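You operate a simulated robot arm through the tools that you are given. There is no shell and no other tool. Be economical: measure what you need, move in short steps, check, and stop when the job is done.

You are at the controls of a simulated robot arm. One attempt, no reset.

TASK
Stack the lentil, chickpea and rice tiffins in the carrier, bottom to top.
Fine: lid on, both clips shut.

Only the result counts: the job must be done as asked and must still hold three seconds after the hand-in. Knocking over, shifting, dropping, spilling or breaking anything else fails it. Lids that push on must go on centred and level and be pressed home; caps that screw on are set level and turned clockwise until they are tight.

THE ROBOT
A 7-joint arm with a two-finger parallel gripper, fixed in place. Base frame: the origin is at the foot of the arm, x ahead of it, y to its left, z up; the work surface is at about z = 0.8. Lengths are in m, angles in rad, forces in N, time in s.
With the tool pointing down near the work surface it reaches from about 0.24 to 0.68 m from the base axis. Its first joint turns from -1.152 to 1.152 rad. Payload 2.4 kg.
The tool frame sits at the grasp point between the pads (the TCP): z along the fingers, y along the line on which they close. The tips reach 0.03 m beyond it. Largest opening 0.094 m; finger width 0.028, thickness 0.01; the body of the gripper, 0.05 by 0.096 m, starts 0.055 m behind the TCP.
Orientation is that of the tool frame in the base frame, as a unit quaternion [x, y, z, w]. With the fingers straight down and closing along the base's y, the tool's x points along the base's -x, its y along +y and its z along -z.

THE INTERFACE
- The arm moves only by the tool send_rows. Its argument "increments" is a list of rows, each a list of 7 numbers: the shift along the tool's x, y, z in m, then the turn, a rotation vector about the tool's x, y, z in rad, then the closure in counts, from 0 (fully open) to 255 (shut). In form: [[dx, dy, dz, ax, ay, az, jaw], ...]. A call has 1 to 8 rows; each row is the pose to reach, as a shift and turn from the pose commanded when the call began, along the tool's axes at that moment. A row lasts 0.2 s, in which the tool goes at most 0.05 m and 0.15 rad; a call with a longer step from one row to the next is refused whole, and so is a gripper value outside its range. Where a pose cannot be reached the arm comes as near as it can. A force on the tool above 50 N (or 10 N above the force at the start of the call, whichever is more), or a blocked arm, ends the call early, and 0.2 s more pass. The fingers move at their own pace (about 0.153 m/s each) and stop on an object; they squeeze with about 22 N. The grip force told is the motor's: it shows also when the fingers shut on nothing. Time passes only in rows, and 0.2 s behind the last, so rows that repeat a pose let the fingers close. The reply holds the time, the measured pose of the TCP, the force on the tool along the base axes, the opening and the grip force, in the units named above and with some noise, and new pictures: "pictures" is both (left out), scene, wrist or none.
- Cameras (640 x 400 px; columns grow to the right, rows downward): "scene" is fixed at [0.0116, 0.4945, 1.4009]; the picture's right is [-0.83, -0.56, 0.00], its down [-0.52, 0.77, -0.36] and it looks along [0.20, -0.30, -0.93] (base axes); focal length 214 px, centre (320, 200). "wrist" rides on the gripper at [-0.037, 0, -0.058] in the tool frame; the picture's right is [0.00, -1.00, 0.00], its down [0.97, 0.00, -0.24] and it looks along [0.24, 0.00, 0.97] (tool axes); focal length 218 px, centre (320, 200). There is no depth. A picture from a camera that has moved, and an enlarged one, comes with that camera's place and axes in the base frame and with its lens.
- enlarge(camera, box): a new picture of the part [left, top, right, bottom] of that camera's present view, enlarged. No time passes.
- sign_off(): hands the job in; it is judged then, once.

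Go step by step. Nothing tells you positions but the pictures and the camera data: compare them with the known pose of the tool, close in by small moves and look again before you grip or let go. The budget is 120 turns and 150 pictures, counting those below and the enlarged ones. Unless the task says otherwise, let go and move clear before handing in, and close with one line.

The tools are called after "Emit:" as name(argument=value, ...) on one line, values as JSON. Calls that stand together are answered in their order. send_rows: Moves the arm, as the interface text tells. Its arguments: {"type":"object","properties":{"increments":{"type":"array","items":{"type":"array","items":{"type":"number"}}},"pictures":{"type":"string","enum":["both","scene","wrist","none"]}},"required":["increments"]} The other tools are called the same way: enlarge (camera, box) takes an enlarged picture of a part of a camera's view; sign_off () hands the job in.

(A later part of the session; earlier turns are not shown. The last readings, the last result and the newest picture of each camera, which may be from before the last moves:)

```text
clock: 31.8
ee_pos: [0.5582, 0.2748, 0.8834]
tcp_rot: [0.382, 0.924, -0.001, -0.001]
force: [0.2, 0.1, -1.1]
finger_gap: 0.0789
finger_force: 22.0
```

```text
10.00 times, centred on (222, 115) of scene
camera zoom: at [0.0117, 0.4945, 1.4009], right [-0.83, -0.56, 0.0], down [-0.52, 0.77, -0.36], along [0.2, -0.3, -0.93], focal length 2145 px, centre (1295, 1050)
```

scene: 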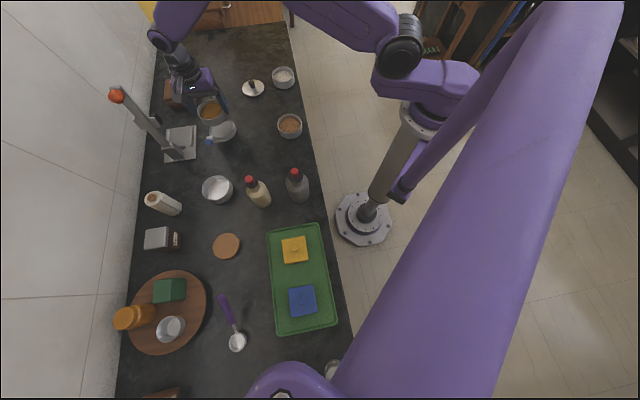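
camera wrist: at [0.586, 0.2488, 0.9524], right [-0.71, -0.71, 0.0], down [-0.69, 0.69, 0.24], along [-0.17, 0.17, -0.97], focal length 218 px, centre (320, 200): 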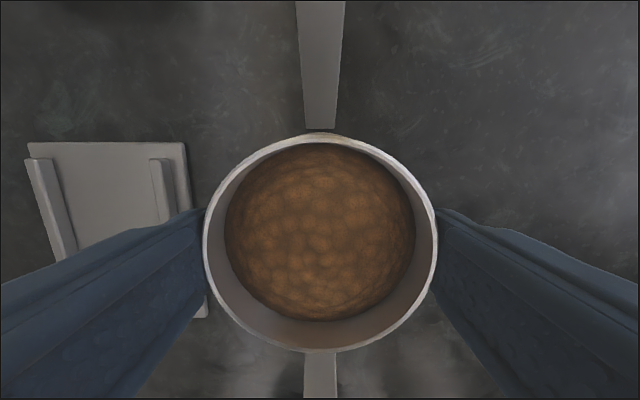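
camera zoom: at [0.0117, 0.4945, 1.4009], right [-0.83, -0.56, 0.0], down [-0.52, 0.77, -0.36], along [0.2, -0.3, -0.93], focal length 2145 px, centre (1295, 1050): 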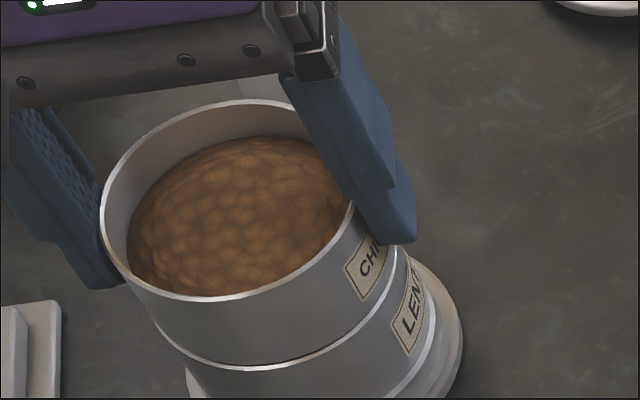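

Emit:
send_rows(increments=[[0, 0, 0.002, 0, 0, 0, 255], [0, 0, 0.002, 0, 0, 0, 255]], pictures="none")

Emit:
enlarge(camera="scene", box=[200, 95, 245, 135])

```text
clock: 32.4
ee_pos: [0.559, 0.2747, 0.8833]
tcp_rot: [0.383, 0.924, 0.0, 0.001]
force: [-1.0, 0.0, 3.7]
finger_gap: 0.0788
finger_force: 22.4
```

```text
10.00 times, centred on (222, 115) of scene
camera zoom: at [0.0116, 0.4945, 1.4009], right [-0.83, -0.56, 0.0], down [-0.52, 0.77, -0.36], along [0.2, -0.3, -0.93], focal length 2145 px, centre (1295, 1050)
```

zoom: 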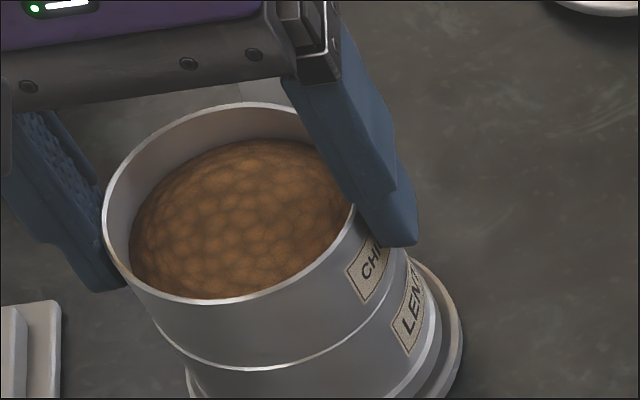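

Contact. I'll press slightly, then release and check.

Emit:
send_rows(increments=[[0, 0, 0.0015, 0, 0, 0, 255], [0, 0, 0.002, 0, 0, 0, 255], [0, 0, 0.0, 0, 0, 0, 255], [0, 0, 0.0, 0, 0, 0, 0], [0, 0, 0.0, 0, 0, 0, 0], [0, 0, -0.04, 0, 0, 0, 0], [0, 0, -0.08, 0, 0, 0, 0], [0, 0, -0.12, 0, 0, 0, 0]], pictures="wrist")

Emit:
enlarge(camera="wrist", box=[260, 125, 380, 250])

Emit:
enlarge(camera="scene", box=[200, 95, 245, 135])

```text
clock: 34.2
ee_pos: [0.5571, 0.2743, 1.0008]
tcp_rot: [0.383, 0.924, -0.001, -0.001]
force: [0.7, -0.8, 0.5]
finger_gap: 0.0941
finger_force: 0.2
camera wrist: at [0.5847, 0.2484, 1.0607], right [-0.71, -0.71, 0.0], down [-0.69, 0.69, 0.24], along [-0.17, 0.17, -0.97], focal length 218 px, centre (320, 200)
```

wrist: 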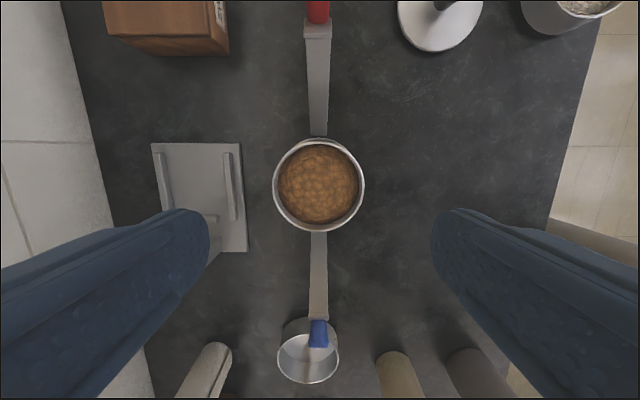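

```text
3.20 times, centred on (320, 188) of wrist
camera zoom: at [0.5847, 0.2484, 1.0607], right [-0.71, -0.71, 0.0], down [-0.69, 0.69, 0.24], along [-0.17, 0.17, -0.97], focal length 698 px, centre (320, 240)
```

zoom: 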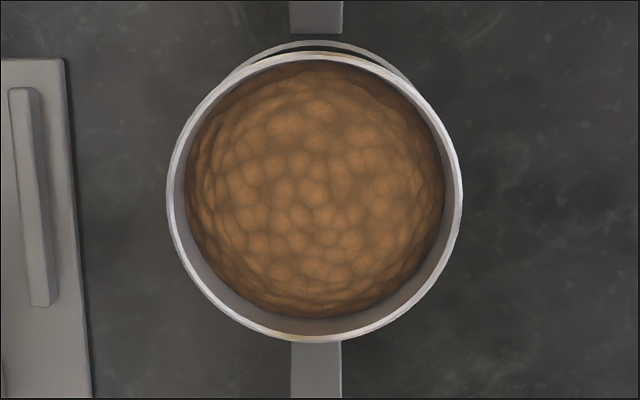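

```text
10.00 times, centred on (222, 115) of scene
camera zoom: at [0.0116, 0.4945, 1.4009], right [-0.83, -0.56, 0.0], down [-0.52, 0.77, -0.36], along [0.2, -0.3, -0.93], focal length 2145 px, centre (1295, 1050)
```

zoom: 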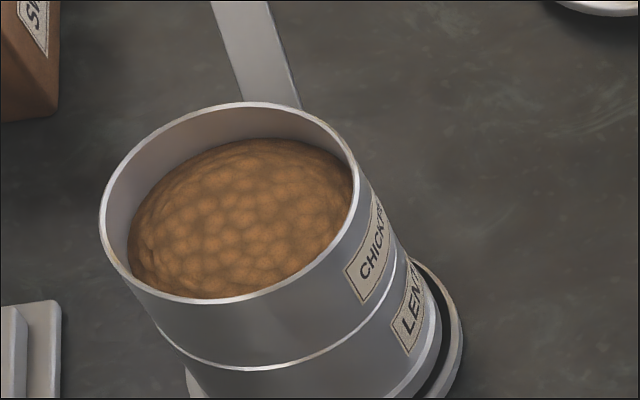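

There's a dark gap at the base on the right that I don't recognise, so I'll look closer.

Emit:
enlarge(camera="scene", box=[200, 110, 255, 155])

Emit:
enlarge(camera="wrist", box=[285, 120, 355, 165])

```text
8.89 times, centred on (228, 132) of scene
camera zoom: at [0.0116, 0.4945, 1.4009], right [-0.83, -0.56, 0.0], down [-0.52, 0.77, -0.36], along [0.2, -0.3, -0.93], focal length 1906 px, centre (1142, 800)
```

zoom: 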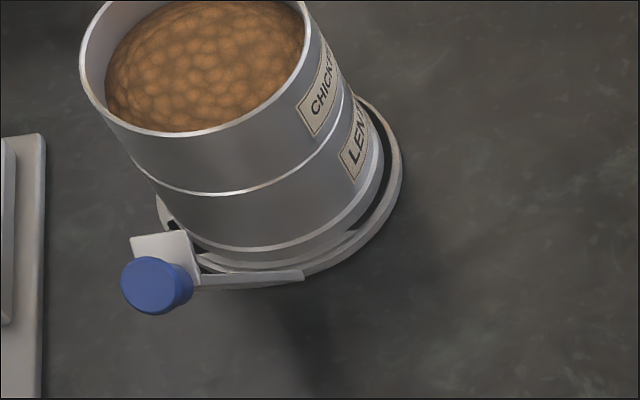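

```text
8.89 times, centred on (320, 142) of wrist
camera zoom: at [0.5847, 0.2484, 1.0607], right [-0.71, -0.71, 0.0], down [-0.69, 0.69, 0.24], along [-0.17, 0.17, -0.97], focal length 1940 px, centre (320, 711)
```

zoom: 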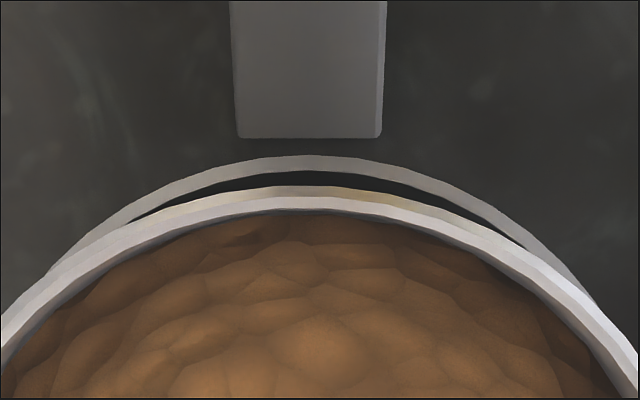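

I'll take an oblique look with the wrist camera from the side to understand the base.

Emit:
send_rows(increments=[[0, -0.03, 0, -0.1, 0, 0, 0], [0, -0.06, 0, -0.2, 0, 0, 0], [-0.01, -0.09, 0.01, -0.3, 0, 0, 0], [-0.02, -0.12, 0.02, -0.4, 0, 0, 0], [-0.03, -0.15, 0.03, -0.52, 0, 0, 0], [-0.03, -0.18, 0.04, -0.64, 0, 0, 0], [-0.03, -0.21, 0.06, -0.76, 0, 0, 0], [-0.03, -0.21, 0.06, -0.88, 0, 0, 0]], pictures="wrist")

```text
clock: 36.0
ee_pos: [0.4322, 0.1056, 0.9419]
tcp_rot: [0.344, 0.836, 0.395, 0.163]
force: [0.3, 0.2, 0.5]
finger_gap: 0.094
finger_force: 0.0
camera wrist: at [0.427, 0.047, 0.9814], right [-0.45, -0.45, -0.77], down [-0.82, 0.55, 0.15], along [0.36, 0.7, -0.62], focal length 218 px, centre (320, 200)
```

wrist: 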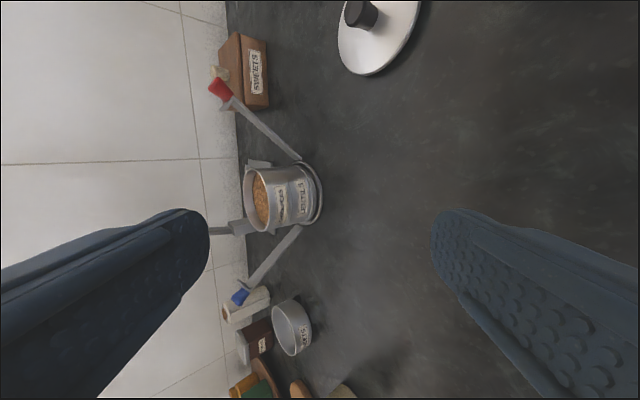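

Emit:
enlarge(camera="wrist", box=[230, 145, 340, 245])

Emit:
enlarge(camera="wrist", box=[330, 0, 430, 85])

```text
4.00 times, centred on (285, 195) of wrist
camera zoom: at [0.427, 0.047, 0.9814], right [-0.45, -0.45, -0.77], down [-0.82, 0.55, 0.15], along [0.36, 0.7, -0.62], focal length 873 px, centre (460, 220)
```

zoom: 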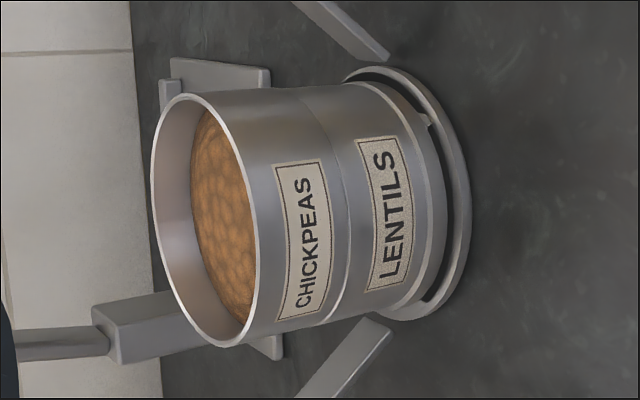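

```text
4.71 times, centred on (380, 42) of wrist
camera zoom: at [0.427, 0.047, 0.9814], right [-0.45, -0.45, -0.77], down [-0.82, 0.55, 0.15], along [0.36, 0.7, -0.62], focal length 1027 px, centre (38, 941)
```

zoom: 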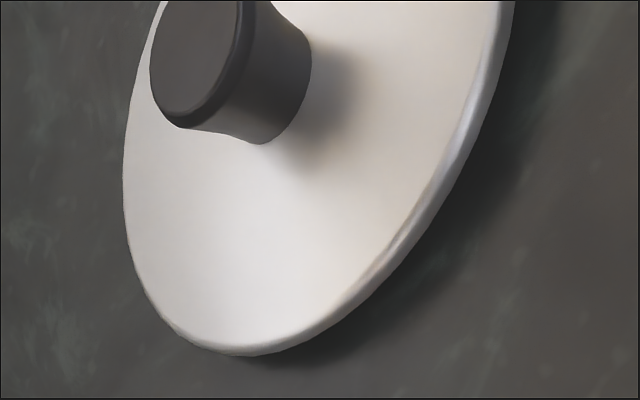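

Comparing pixels, the ring and flange haven't moved at all; only the groove between them shades darker, and both bowls sit level and concentric. I'll carry on to the rice bowl.

Emit:
send_rows(increments=[[-0.02, -0.002, -0.01, 0.11, 0, 0, 0], [-0.04, -0.003, -0.015, 0.22, 0, 0, 0], [-0.06, -0.005, -0.02, 0.33, 0, 0, 0], [-0.08, -0.006, -0.025, 0.44, 0, 0, 0], [-0.1, -0.008, -0.025, 0.55, 0, 0, 0], [-0.12, -0.01, -0.025, 0.66, 0, 0, 0], [-0.14, -0.01, -0.025, 0.77, 0, 0, 0], [-0.1544, -0.0104, -0.0252, 0.88, 0, 0, 0]], pictures="wrist")

```text
clock: 37.8
ee_pos: [0.5237, -0.0227, 0.9494]
tcp_rot: [0.383, 0.924, 0.0, 0.0]
force: [0.5, 0.1, -0.2]
finger_gap: 0.0938
finger_force: 0.1
camera wrist: at [0.5503, -0.049, 1.0093], right [-0.71, -0.71, 0.0], down [-0.69, 0.69, 0.24], along [-0.17, 0.17, -0.97], focal length 218 px, centre (320, 200)
```

wrist: 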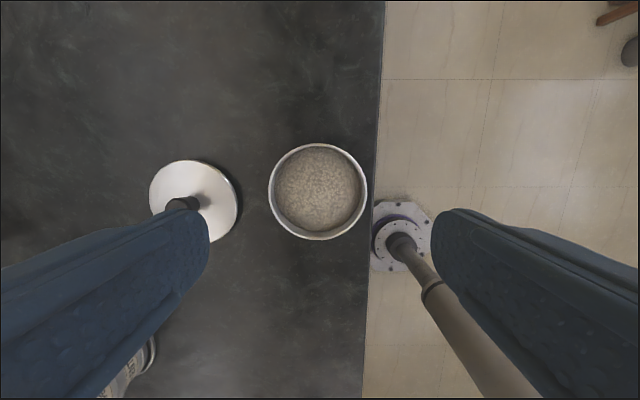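

The rice bowl is directly below. I'll descend and grip.

Emit:
send_rows(increments=[[0.001, 0.0015, 0.03, 0, 0, 0, 0], [0.001, 0.0015, 0.06, 0, 0, 0, 0], [0.001, 0.0015, 0.09, 0, 0, 0, 0], [0.001, 0.0015, 0.1045, 0, 0, 0, 0], [0.001, 0.0015, 0.1045, 0, 0, 0, 100], [0.001, 0.0015, 0.1045, 0, 0, 0, 255], [0.001, 0.0015, 0.1045, 0, 0, 0, 255]], pictures="wrist")

```text
clock: 39.4
ee_pos: [0.5244, -0.0192, 0.8454]
tcp_rot: [0.383, 0.924, 0.0, 0.0]
force: [-3.3, -0.6, 7.1]
finger_gap: 0.0786
finger_force: 22.1
camera wrist: at [0.5508, -0.0463, 0.9053], right [-0.71, -0.71, 0.0], down [-0.69, 0.69, 0.24], along [-0.17, 0.17, -0.97], focal length 218 px, centre (320, 200)
```

wrist: 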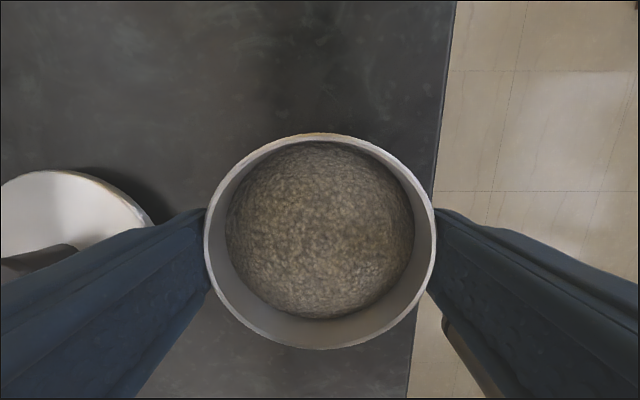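

Gripped. I'll lift and carry it to the stack.

Emit:
send_rows(increments=[[0, 0, -0.04, 0, 0, 0, 255], [0, 0, -0.08, 0, 0, 0, 255], [0, 0, -0.125, 0, 0, 0, 255], [0.02, 0.02, -0.155, 0, 0, 0, 255], [0.045, 0.055, -0.165, 0, 0, 0, 255], [0.075, 0.09, -0.165, 0, 0, 0, 255], [0.1, 0.125, -0.165, 0, 0, 0, 255], [0.125, 0.16, -0.165, 0, 0, 0, 255]], pictures="none")

Emit:
send_rows(increments=[[0.025, 0.03, 0, 0, 0, 0, 255], [0.05, 0.06, 0, 0, 0, 0, 255], [0.0588, 0.0745, 0.02, 0, 0, 0, 255], [0.0588, 0.0745, 0.06, 0, 0, 0, 255], [0.0588, 0.0745, 0.07, 0, 0, 0, 255], [0.0588, 0.0745, 0.07, 0, 0, 0, 255]], pictures="wrist")

Emit:
enlarge(camera="scene", box=[195, 85, 240, 125])

```text
clock: 41.2
ee_pos: [0.548, 0.183, 1.0118]
tcp_rot: [0.382, 0.924, 0.0, -0.001]
force: [0.4, 0.5, -1.3]
finger_gap: 0.0785
finger_force: 22.1
```

```text
clock: 42.6
ee_pos: [0.5589, 0.2774, 0.9411]
tcp_rot: [0.382, 0.924, 0.0, 0.001]
force: [0.2, 0.0, -0.5]
finger_gap: 0.0788
finger_force: 22.5
camera wrist: at [0.5853, 0.2507, 1.0005], right [-0.71, -0.71, 0.0], down [-0.69, 0.69, 0.24], along [-0.17, 0.17, -0.97], focal length 218 px, centre (320, 200)
```

wrist: 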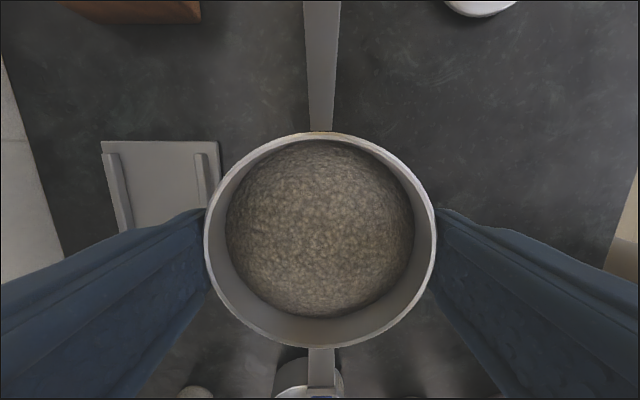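

```text
10.00 times, centred on (218, 105) of scene
camera zoom: at [0.0117, 0.4945, 1.4009], right [-0.83, -0.56, 0.0], down [-0.52, 0.77, -0.36], along [0.2, -0.3, -0.93], focal length 2145 px, centre (1345, 1150)
```

zoom: 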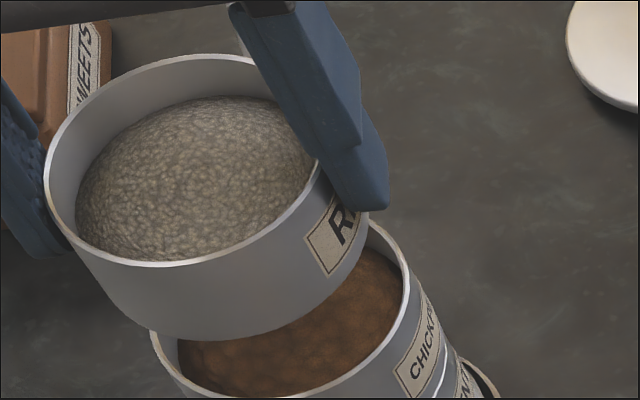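

Emit:
send_rows(increments=[[0, -0.001, 0.008, 0, 0, 0, 255], [0, -0.001, 0.016, 0, 0, 0, 255], [0, -0.001, 0.016, 0, 0, 0, 255]], pictures="wrist")

Emit:
enlarge(camera="scene", box=[195, 85, 240, 125])

```text
clock: 43.4
ee_pos: [0.5593, 0.2753, 0.924]
tcp_rot: [0.384, 0.924, 0.001, 0.0]
force: [-0.2, 0.6, -1.7]
finger_gap: 0.0789
finger_force: 21.7
camera wrist: at [0.5857, 0.2487, 0.9845], right [-0.71, -0.71, 0.0], down [-0.69, 0.69, 0.24], along [-0.17, 0.17, -0.97], focal length 218 px, centre (320, 200)
```

wrist: 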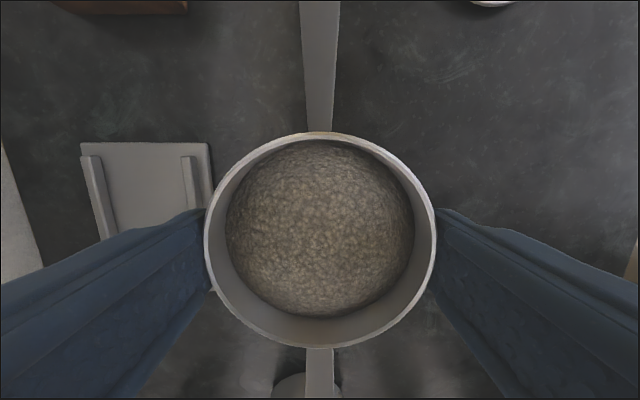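

```text
10.00 times, centred on (218, 105) of scene
camera zoom: at [0.0117, 0.4945, 1.4009], right [-0.83, -0.56, 0.0], down [-0.52, 0.77, -0.36], along [0.2, -0.3, -0.93], focal length 2145 px, centre (1345, 1150)
```

zoom: 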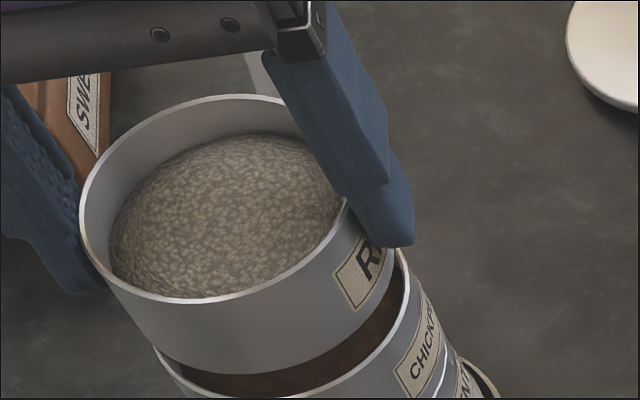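

Aligned. I'll lower to just above the expected contact (TCP about 0.9155).

Emit:
send_rows(increments=[[0, 0, 0.004, 0, 0, 0, 255], [0, 0, 0.007, 0, 0, 0, 255], [0, 0, 0.007, 0, 0, 0, 255]], pictures="none")

Emit:
enlarge(camera="scene", box=[195, 85, 240, 125])

```text
clock: 44.2
ee_pos: [0.5577, 0.2762, 0.9173]
tcp_rot: [0.383, 0.924, 0.0, 0.0]
force: [-0.4, 0.0, -1.8]
finger_gap: 0.0787
finger_force: 22.2
```

```text
10.00 times, centred on (218, 105) of scene
camera zoom: at [0.0117, 0.4945, 1.4009], right [-0.83, -0.56, 0.0], down [-0.52, 0.77, -0.36], along [0.2, -0.3, -0.93], focal length 2145 px, centre (1345, 1150)
```

zoom: 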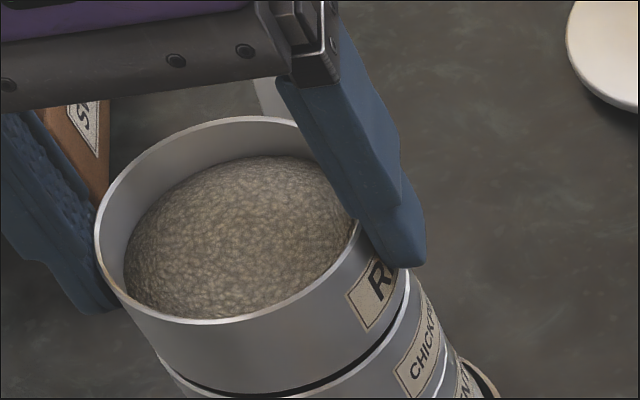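

Emit:
send_rows(increments=[[0, 0, 0.0015, 0, 0, 0, 255], [0, 0, 0.0025, 0, 0, 0, 255], [0, 0, 0.0025, 0, 0, 0, 255]], pictures="none")

Emit:
enlarge(camera="scene", box=[195, 85, 240, 125])

```text
clock: 45.0
ee_pos: [0.5581, 0.2748, 0.9144]
tcp_rot: [0.383, 0.924, 0.0, 0.0]
force: [0.3, -0.5, -1.5]
finger_gap: 0.0786
finger_force: 22.5
```

```text
10.00 times, centred on (218, 105) of scene
camera zoom: at [0.0117, 0.4945, 1.4009], right [-0.83, -0.56, 0.0], down [-0.52, 0.77, -0.36], along [0.2, -0.3, -0.93], focal length 2145 px, centre (1345, 1150)
```

zoom: 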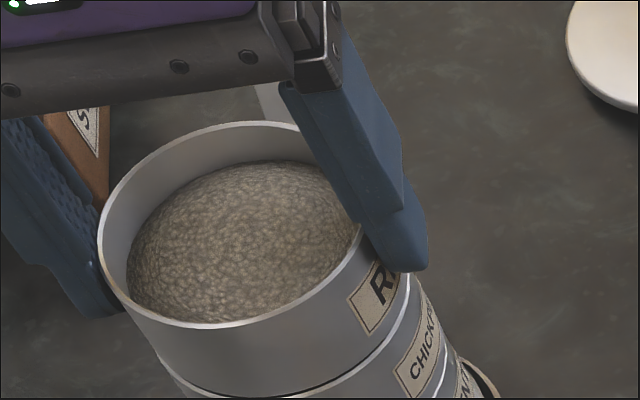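

Emit:
send_rows(increments=[[0, 0, 0.001, 0, 0, 0, 255], [0, 0, 0.002, 0, 0, 0, 255], [0, 0, 0.002, 0, 0, 0, 255]], pictures="none")

```text
clock: 45.8
ee_pos: [0.5593, 0.2756, 0.9132]
tcp_rot: [0.383, 0.924, -0.001, 0.0]
force: [-2.2, -1.5, 6.2]
finger_gap: 0.0784
finger_force: 21.6
```

Contact near the expected height. I'll press a bit, release, and inspect.

Emit:
send_rows(increments=[[0, 0, 0.002, 0, 0, 0, 255], [0, 0, 0.002, 0, 0, 0, 255], [0, 0, 0.0, 0, 0, 0, 255], [0, 0, 0.0, 0, 0, 0, 0], [0, 0, 0.0, 0, 0, 0, 0], [0, 0, -0.04, 0, 0, 0, 0], [0, 0, -0.08, 0, 0, 0, 0], [0, 0, -0.12, 0, 0, 0, 0]], pictures="wrist")

Emit:
enlarge(camera="wrist", box=[260, 125, 380, 250])

Emit:
enlarge(camera="scene", box=[195, 70, 270, 155])

```text
clock: 47.6
ee_pos: [0.557, 0.2767, 1.0336]
tcp_rot: [0.382, 0.924, -0.001, 0.001]
force: [-0.8, 0.5, -0.5]
finger_gap: 0.0942
finger_force: 0.0
camera wrist: at [0.5844, 0.2502, 1.0927], right [-0.71, -0.71, 0.0], down [-0.69, 0.69, 0.24], along [-0.17, 0.17, -0.97], focal length 218 px, centre (320, 200)
```

wrist: 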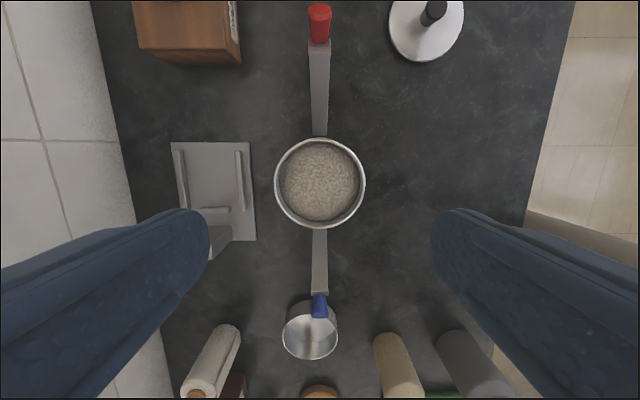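

```text
3.20 times, centred on (320, 188) of wrist
camera zoom: at [0.5844, 0.2502, 1.0927], right [-0.71, -0.71, 0.0], down [-0.69, 0.69, 0.24], along [-0.17, 0.17, -0.97], focal length 698 px, centre (320, 240)
```

zoom: 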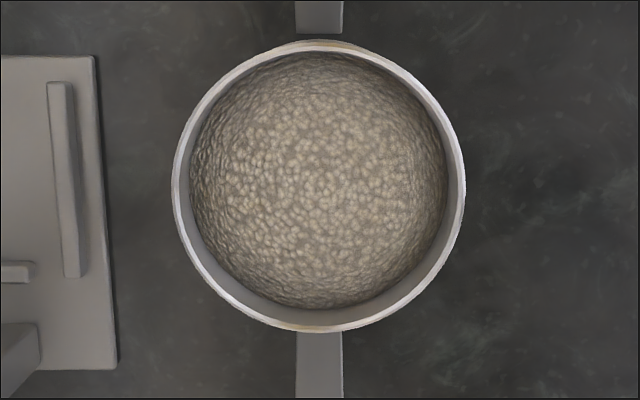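

```text
4.71 times, centred on (232, 112) of scene
camera zoom: at [0.0116, 0.4945, 1.4009], right [-0.83, -0.56, 0.0], down [-0.52, 0.77, -0.36], along [0.2, -0.3, -0.93], focal length 1009 px, centre (732, 612)
```

zoom: 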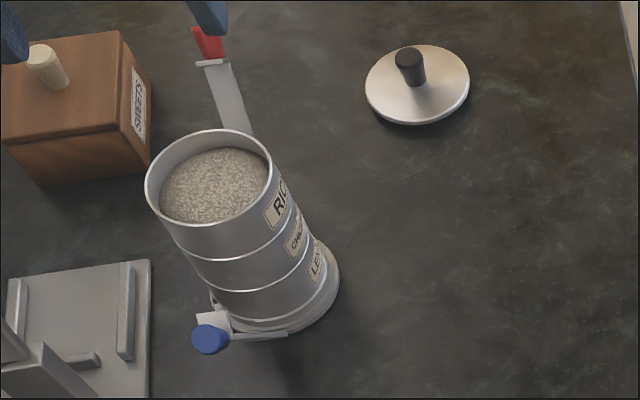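

All three bowls are stacked concentrically and level, top rim at about z 0.907. Next I'll go over the lid.

Emit:
send_rows(increments=[[-0.03, -0.02, 0, 0, 0, 0, 0], [-0.06, -0.04, 0, 0, 0, 0, 0], [-0.095, -0.06, 0, 0, 0, 0, 0], [-0.13, -0.085, 0, 0, 0, 0, 0], [-0.155, -0.105, 0, 0, 0, 0, 0], [-0.173, -0.1164, 0.01, 0, 0, 0, 0], [-0.173, -0.1164, 0.05, 0, 0, 0, 0], [-0.173, -0.1164, 0.09, 0, 0, 0, 0]], pictures="wrist")

```text
clock: 49.4
ee_pos: [0.6, 0.0701, 0.9443]
tcp_rot: [0.383, 0.924, 0.0, 0.0]
force: [0.2, 0.0, -0.4]
finger_gap: 0.0939
finger_force: 0.0
camera wrist: at [0.6269, 0.0433, 1.0045], right [-0.71, -0.71, 0.0], down [-0.69, 0.69, 0.24], along [-0.17, 0.17, -0.97], focal length 218 px, centre (320, 200)
```

wrist: 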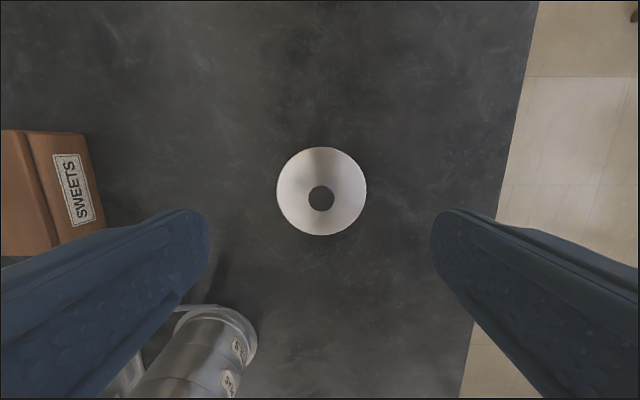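

The lid centre is at tool offset (+5, -2) mm, knob top near z 0.83. I'll lower around the knob and check before closing.

Emit:
send_rows(increments=[[0.0052, -0.0018, 0.03, 0, 0, 0, 0], [0.0052, -0.0018, 0.06, 0, 0, 0, 0], [0.0052, -0.0018, 0.085, 0, 0, 0, 0], [0.0052, -0.0018, 0.094, 0, 0, 0, 60]], pictures="wrist")

Emit:
enlarge(camera="scene", box=[230, 65, 280, 110])

```text
clock: 50.4
ee_pos: [0.5934, 0.0728, 0.8478]
tcp_rot: [0.383, 0.924, 0.0, 0.001]
force: [-0.4, -0.8, -0.2]
finger_gap: 0.072
finger_force: 0.0
camera wrist: at [0.6202, 0.0449, 0.9076], right [-0.71, -0.71, 0.0], down [-0.69, 0.69, 0.24], along [-0.17, 0.17, -0.97], focal length 218 px, centre (320, 200)
```

wrist: 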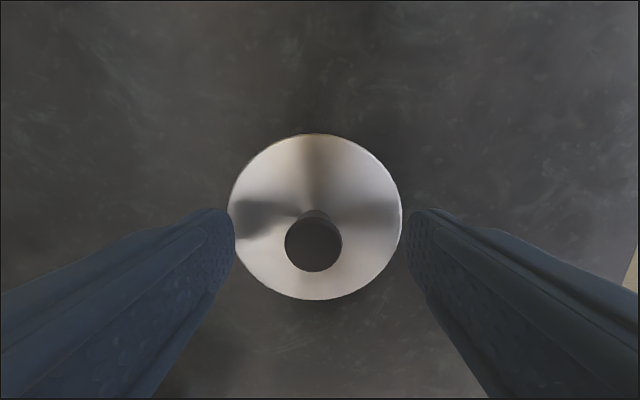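

```text
8.89 times, centred on (255, 88) of scene
camera zoom: at [0.0116, 0.4945, 1.4009], right [-0.83, -0.56, 0.0], down [-0.52, 0.77, -0.36], along [0.2, -0.3, -0.93], focal length 1906 px, centre (898, 1200)
```

zoom: 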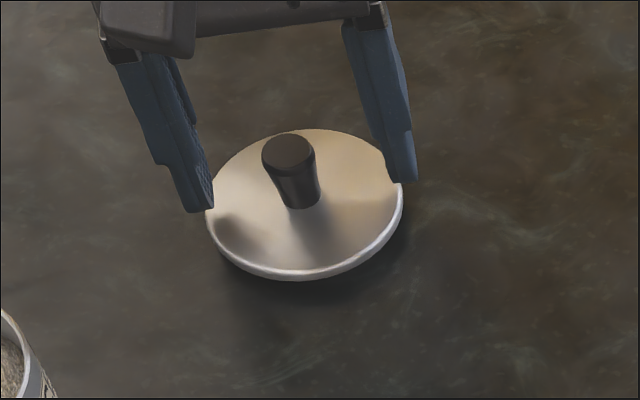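

Good: the knob is centred in x and 2 mm off in y. I'll correct and grip the knob.

Emit:
send_rows(increments=[[0, 0.0024, 0.002, 0, 0, 0, 60], [0, 0.0024, 0.002, 0, 0, 0, 130], [0, 0.0024, 0.002, 0, 0, 0, 200], [0, 0.0024, 0.002, 0, 0, 0, 255], [0, 0.0024, 0.002, 0, 0, 0, 255]], pictures="wrist")

Emit:
enlarge(camera="scene", box=[230, 65, 280, 110])

```text
clock: 51.6
ee_pos: [0.5952, 0.0744, 0.8463]
tcp_rot: [0.383, 0.924, -0.001, 0.0]
force: [-0.2, -0.2, 0.0]
finger_gap: 0.0205
finger_force: 21.6
camera wrist: at [0.6223, 0.047, 0.906], right [-0.71, -0.71, 0.0], down [-0.69, 0.69, 0.24], along [-0.17, 0.17, -0.97], focal length 218 px, centre (320, 200)
```

wrist: 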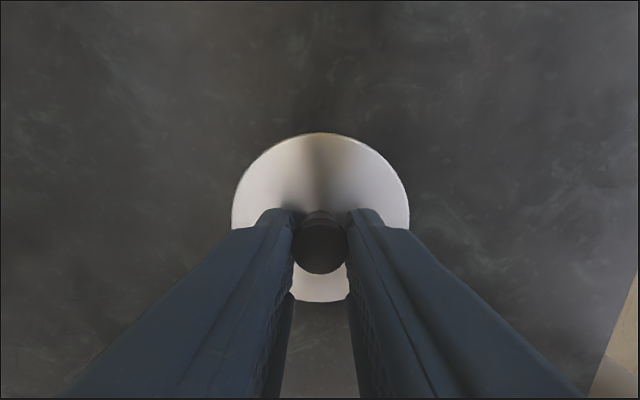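

```text
8.89 times, centred on (255, 88) of scene
camera zoom: at [0.0117, 0.4945, 1.4009], right [-0.83, -0.56, 0.0], down [-0.52, 0.77, -0.36], along [0.2, -0.3, -0.93], focal length 1906 px, centre (898, 1200)
```

zoom: 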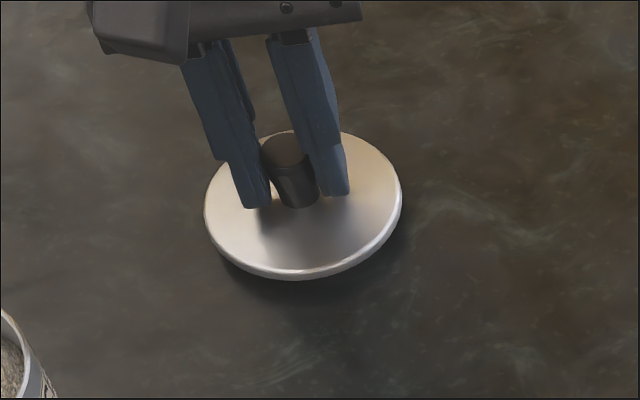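

The knob is gripped. I'll lift and carry the lid over the stack.

Emit:
send_rows(increments=[[0, 0, -0.04, 0, 0, 0, 255], [0, 0, -0.085, 0, 0, 0, 255], [0, 0, -0.13, 0, 0, 0, 255], [0.01, 0.01, -0.17, 0, 0, 0, 255], [0.04, 0.03, -0.19, 0, 0, 0, 255], [0.075, 0.055, -0.19, 0, 0, 0, 255], [0.11, 0.08, -0.19, 0, 0, 0, 255], [0.14, 0.1, -0.19, 0, 0, 0, 255]], pictures="none")

Emit:
send_rows(increments=[[0.02, 0.01, 0, 0, 0, 0, 255], [0.026, 0.0168, 0.01, 0, 0, 0, 255], [0.026, 0.0168, 0.04, 0, 0, 0, 255], [0.026, 0.0168, 0.06, 0, 0, 0, 255], [0.026, 0.0168, 0.06, 0, 0, 0, 255]], pictures="wrist")

Emit:
enlarge(camera="scene", box=[185, 75, 240, 120])

```text
clock: 53.4
ee_pos: [0.5661, 0.2458, 1.0333]
tcp_rot: [0.382, 0.924, 0.0, 0.0]
force: [-0.5, 0.0, -0.7]
finger_gap: 0.0203
finger_force: 22.4
```

```text
clock: 54.6
ee_pos: [0.5615, 0.2733, 0.9756]
tcp_rot: [0.383, 0.924, 0.0, 0.0]
force: [1.1, 0.2, -0.9]
finger_gap: 0.0203
finger_force: 22.5
camera wrist: at [0.5881, 0.2461, 1.0358], right [-0.71, -0.71, 0.0], down [-0.69, 0.69, 0.24], along [-0.17, 0.17, -0.97], focal length 218 px, centre (320, 200)
```

wrist: 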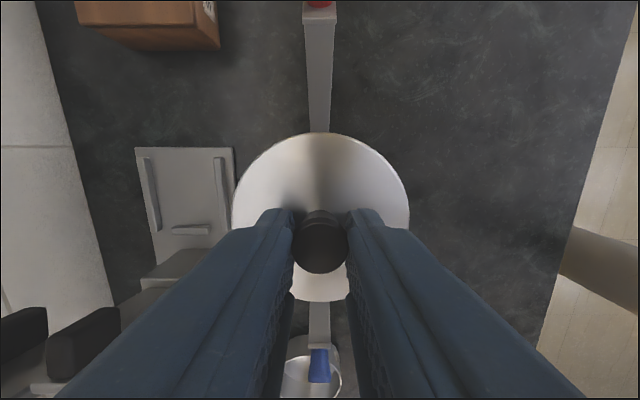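

```text
8.89 times, centred on (212, 98) of scene
camera zoom: at [0.0116, 0.4945, 1.4009], right [-0.83, -0.56, 0.0], down [-0.52, 0.77, -0.36], along [0.2, -0.3, -0.93], focal length 1906 px, centre (1276, 1111)
```

zoom: 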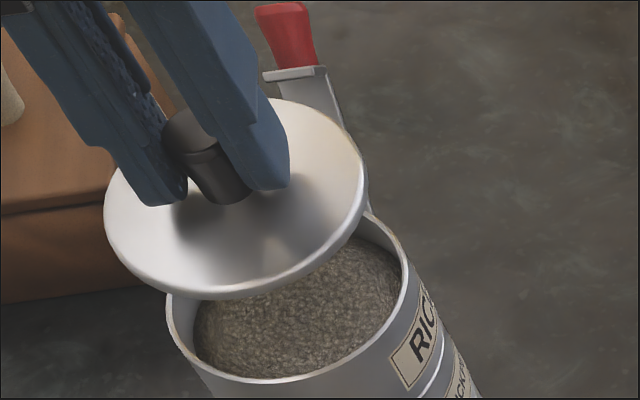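

Emit:
send_rows(increments=[[0.0035, 0, 0.005, 0, 0, 0, 255], [0.0035, 0, 0.013, 0, 0, 0, 255], [0.0035, 0, 0.013, 0, 0, 0, 255]], pictures="wrist")

Emit:
enlarge(camera="scene", box=[185, 80, 240, 125])

Emit:
enlarge(camera="wrist", box=[220, 120, 420, 320])

```text
clock: 55.4
ee_pos: [0.5577, 0.2766, 0.964]
tcp_rot: [0.383, 0.924, 0.0, 0.0]
force: [-0.4, -0.8, -0.1]
finger_gap: 0.0205
finger_force: 22.4
camera wrist: at [0.585, 0.2498, 1.0232], right [-0.71, -0.71, 0.0], down [-0.69, 0.69, 0.24], along [-0.17, 0.17, -0.97], focal length 218 px, centre (320, 200)
```

wrist: 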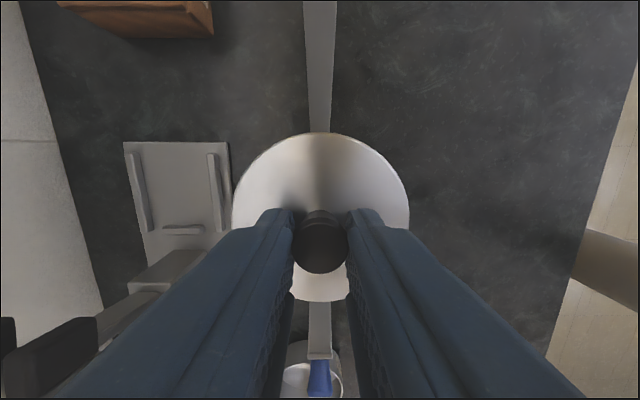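

```text
8.89 times, centred on (212, 102) of scene
camera zoom: at [0.0117, 0.4945, 1.4009], right [-0.83, -0.56, 0.0], down [-0.52, 0.77, -0.36], along [0.2, -0.3, -0.93], focal length 1906 px, centre (1276, 1067)
```

zoom: 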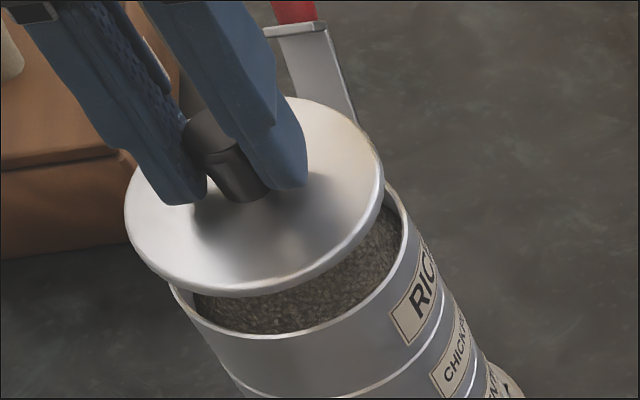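

```text
2.00 times, centred on (320, 220) of wrist
camera zoom: at [0.585, 0.2498, 1.0232], right [-0.71, -0.71, 0.0], down [-0.69, 0.69, 0.24], along [-0.17, 0.17, -0.97], focal length 436 px, centre (320, 160)
```

zoom: 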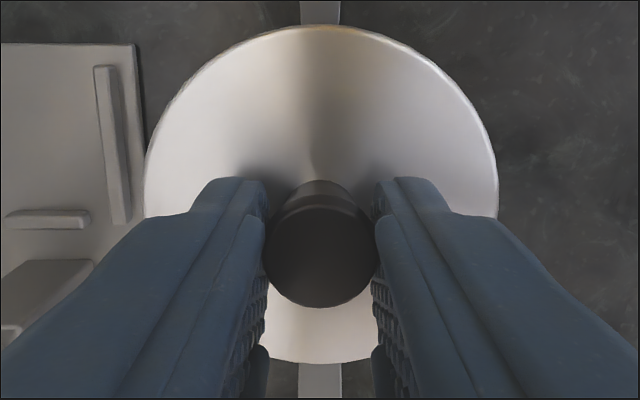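

Alignment is within about 1 mm by both estimates. I'll lower gently.

Emit:
send_rows(increments=[[0, 0, 0.004, 0, 0, 0, 255], [0, 0, 0.007, 0, 0, 0, 255], [0, 0, 0.007, 0, 0, 0, 255]], pictures="none")

Emit:
enlarge(camera="scene", box=[185, 80, 240, 125])

```text
clock: 56.2
ee_pos: [0.5577, 0.2769, 0.9561]
tcp_rot: [0.383, 0.924, 0.0, 0.0]
force: [-0.1, 0.6, -0.4]
finger_gap: 0.02
finger_force: 22.5
```

```text
8.89 times, centred on (212, 102) of scene
camera zoom: at [0.0117, 0.4945, 1.4009], right [-0.83, -0.56, 0.0], down [-0.52, 0.77, -0.36], along [0.2, -0.3, -0.93], focal length 1906 px, centre (1276, 1067)
```

zoom: 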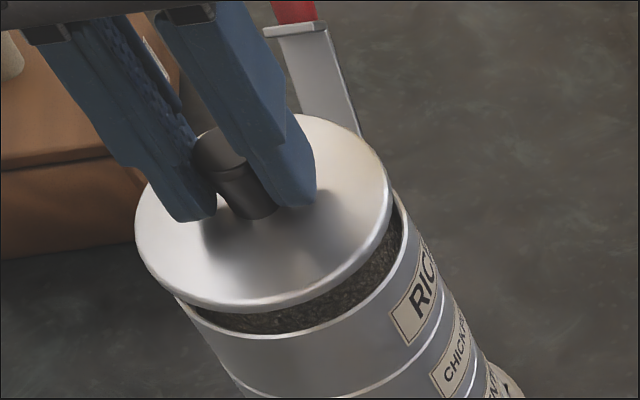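

Emit:
send_rows(increments=[[0, 0, 0.002, 0, 0, 0, 255], [0, 0, 0.004, 0, 0, 0, 255], [0, 0, 0.004, 0, 0, 0, 255]], pictures="none")

Emit:
enlarge(camera="scene", box=[185, 80, 240, 125])

```text
clock: 57.0
ee_pos: [0.558, 0.2763, 0.9535]
tcp_rot: [0.382, 0.924, -0.001, -0.001]
force: [-0.9, 0.3, -0.4]
finger_gap: 0.0205
finger_force: 22.2
```

```text
8.89 times, centred on (212, 102) of scene
camera zoom: at [0.0117, 0.4945, 1.4009], right [-0.83, -0.56, 0.0], down [-0.52, 0.77, -0.36], along [0.2, -0.3, -0.93], focal length 1906 px, centre (1276, 1067)
```

zoom: 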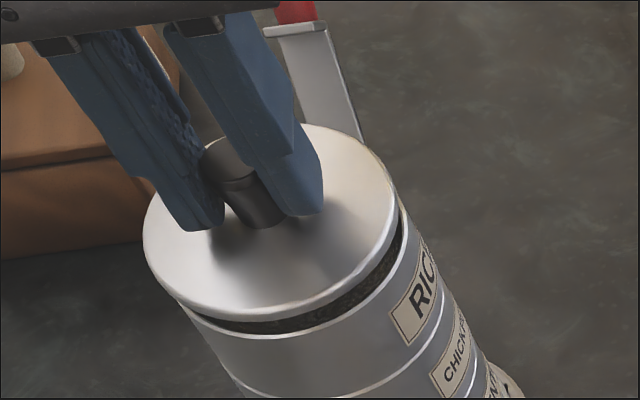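

Emit:
send_rows(increments=[[0, 0, 0.002, 0, 0, 0, 255], [0, 0, 0.003, 0, 0, 0, 255], [0, 0, 0.003, 0, 0, 0, 255]], pictures="none")

Emit:
enlarge(camera="scene", box=[185, 80, 240, 125])

```text
clock: 57.8
ee_pos: [0.5577, 0.2777, 0.9513]
tcp_rot: [0.382, 0.924, 0.0, 0.0]
force: [-0.3, 0.3, 0.2]
finger_gap: 0.0206
finger_force: 21.6
```

```text
8.89 times, centred on (212, 102) of scene
camera zoom: at [0.0117, 0.4945, 1.4009], right [-0.83, -0.56, 0.0], down [-0.52, 0.77, -0.36], along [0.2, -0.3, -0.93], focal length 1906 px, centre (1276, 1067)
```

zoom: 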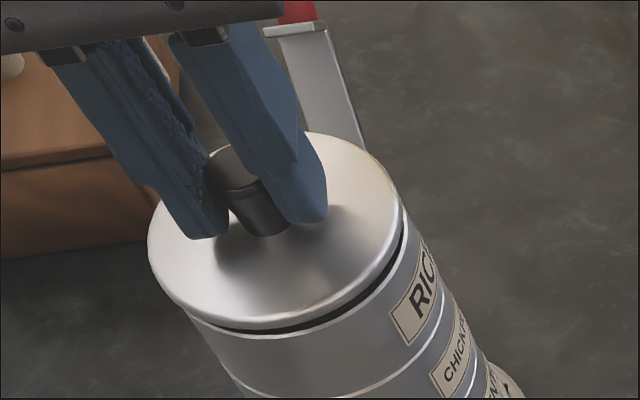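

Emit:
send_rows(increments=[[0, -0.0003, 0.0015, 0, 0, 0, 255], [0, -0.0003, 0.003, 0, 0, 0, 255], [0, -0.0003, 0.003, 0, 0, 0, 255]], pictures="none")

Emit:
enlarge(camera="scene", box=[185, 80, 240, 125])

```text
clock: 58.6
ee_pos: [0.558, 0.2779, 0.9474]
tcp_rot: [0.383, 0.924, 0.0, 0.0]
force: [0.8, 0.6, -0.5]
finger_gap: 0.0205
finger_force: 22.0
```

```text
8.89 times, centred on (212, 102) of scene
camera zoom: at [0.0117, 0.4945, 1.4009], right [-0.83, -0.56, 0.0], down [-0.52, 0.77, -0.36], along [0.2, -0.3, -0.93], focal length 1906 px, centre (1276, 1067)
```

zoom: 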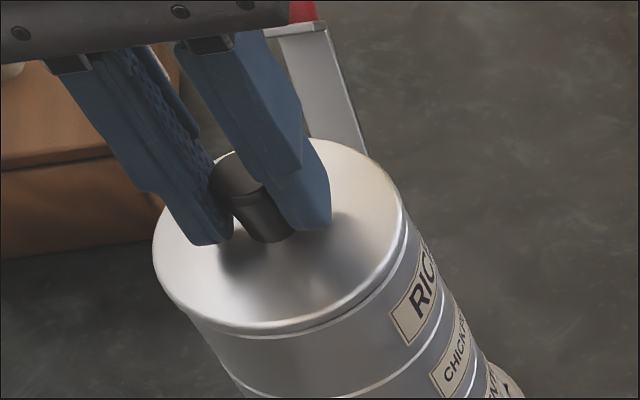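

Emit:
send_rows(increments=[[0, 0, 0.001, 0, 0, 0, 255], [0, 0, 0.002, 0, 0, 0, 255], [0, 0, 0.002, 0, 0, 0, 255]], pictures="none")

```text
clock: 59.4
ee_pos: [0.5578, 0.2772, 0.9446]
tcp_rot: [0.382, 0.924, 0.0, 0.0]
force: [-0.5, 0.6, -1.2]
finger_gap: 0.0207
finger_force: 22.0
```

Emit:
send_rows(increments=[[0, 0, 0.001, 0, 0, 0, 255], [0, 0, 0.002, 0, 0, 0, 255], [0, 0, 0.002, 0, 0, 0, 255]], pictures="none")

Emit:
enlarge(camera="scene", box=[185, 80, 240, 125])

```text
clock: 60.2
ee_pos: [0.5566, 0.2777, 0.9436]
tcp_rot: [0.383, 0.924, 0.001, 0.0]
force: [-3.1, -0.3, 10.0]
finger_gap: 0.0205
finger_force: 21.9
```

```text
8.89 times, centred on (212, 102) of scene
camera zoom: at [0.0114, 0.4944, 1.4009], right [-0.83, -0.56, 0.0], down [-0.52, 0.77, -0.36], along [0.2, -0.3, -0.93], focal length 1906 px, centre (1276, 1067)
```

zoom: 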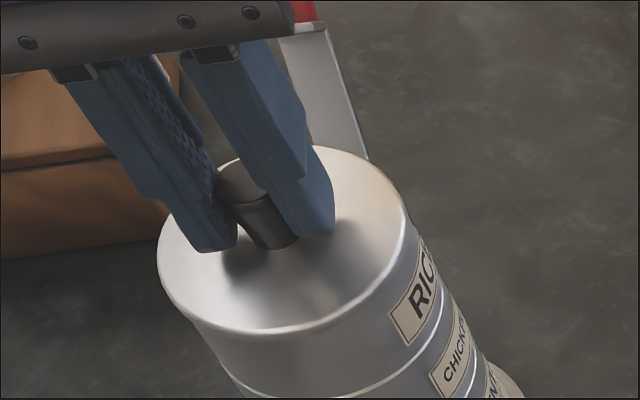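

Lid is in contact. I'll press it home at about 30 N.

Emit:
send_rows(increments=[[0, 0, 0.002, 0, 0, 0, 255], [0, 0, 0.004, 0, 0, 0, 255], [0, 0, 0.005, 0, 0, 0, 255], [0, 0, 0.005, 0, 0, 0, 255]], pictures="none")

Emit:
enlarge(camera="scene", box=[185, 80, 240, 125])

```text
clock: 61.2
ee_pos: [0.5589, 0.2773, 0.9388]
tcp_rot: [0.383, 0.924, 0.001, 0.002]
force: [-3.1, -3.0, 29.5]
finger_gap: 0.0205
finger_force: 22.1
```

```text
8.89 times, centred on (212, 102) of scene
camera zoom: at [0.011, 0.4942, 1.401], right [-0.83, -0.56, 0.0], down [-0.52, 0.77, -0.36], along [0.2, -0.3, -0.93], focal length 1906 px, centre (1276, 1067)
```

zoom: 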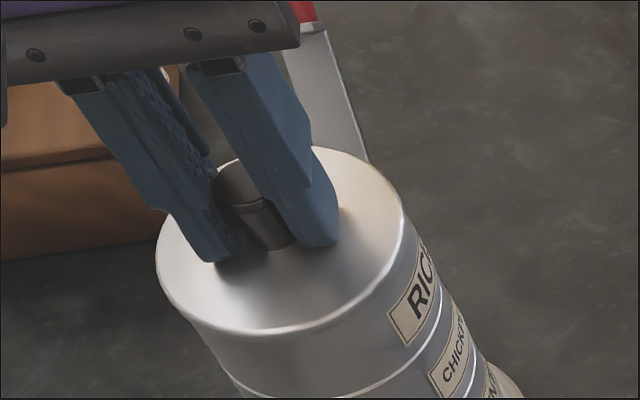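

Pressed home. I'll relieve, release, rise and inspect.

Emit:
send_rows(increments=[[0, 0, -0.006, 0, 0, 0, 255], [0, 0, -0.006, 0, 0, 0, 120], [0, 0, -0.006, 0, 0, 0, 60], [0, 0, -0.04, 0, 0, 0, 60], [0, 0, -0.08, 0, 0, 0, 60], [0, 0, -0.11, 0, 0, 0, 0]], pictures="both")

Emit:
enlarge(camera="scene", box=[190, 70, 255, 155])

Emit:
enlarge(camera="wrist", box=[260, 125, 380, 250])

```text
clock: 62.6
ee_pos: [0.5587, 0.2749, 1.0471]
tcp_rot: [0.383, 0.924, 0.0, 0.0]
force: [0.1, 0.5, -0.3]
finger_gap: 0.0939
finger_force: 0.0
camera wrist: at [0.5851, 0.2484, 1.1073], right [-0.71, -0.71, 0.0], down [-0.69, 0.69, 0.24], along [-0.17, 0.17, -0.97], focal length 218 px, centre (320, 200)
```

scene: 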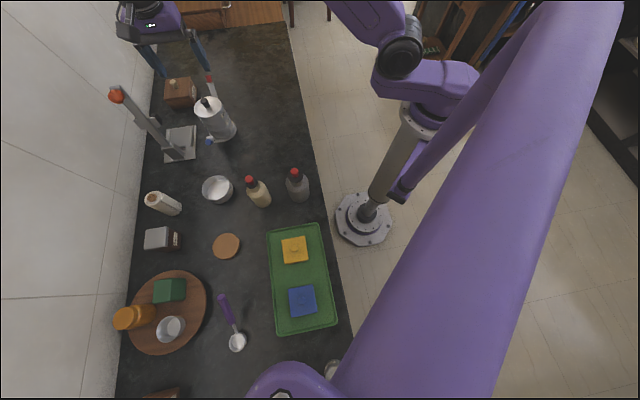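
wrist: 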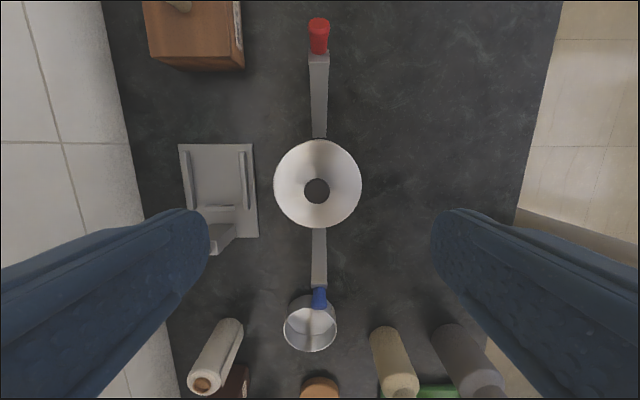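

```text
4.71 times, centred on (222, 112) of scene
camera zoom: at [0.0116, 0.4945, 1.4009], right [-0.83, -0.56, 0.0], down [-0.52, 0.77, -0.36], along [0.2, -0.3, -0.93], focal length 1009 px, centre (779, 612)
```

zoom: 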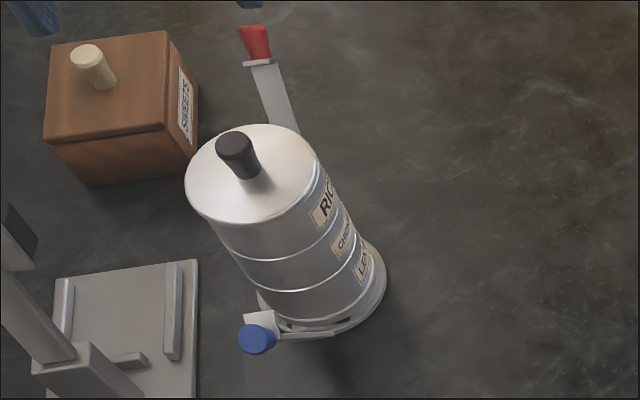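

```text
3.20 times, centred on (320, 188) of wrist
camera zoom: at [0.5851, 0.2484, 1.1073], right [-0.71, -0.71, 0.0], down [-0.69, 0.69, 0.24], along [-0.17, 0.17, -0.97], focal length 698 px, centre (320, 240)
```

zoom: 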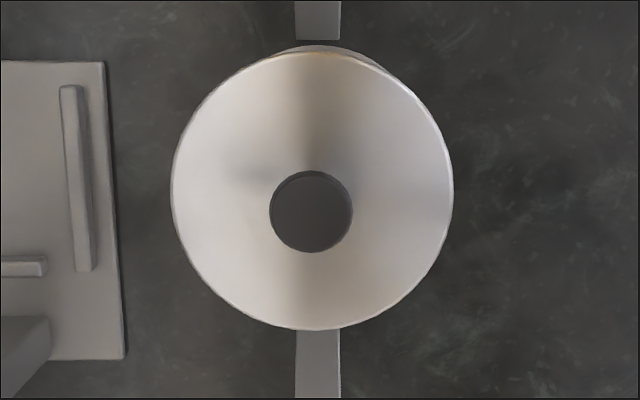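

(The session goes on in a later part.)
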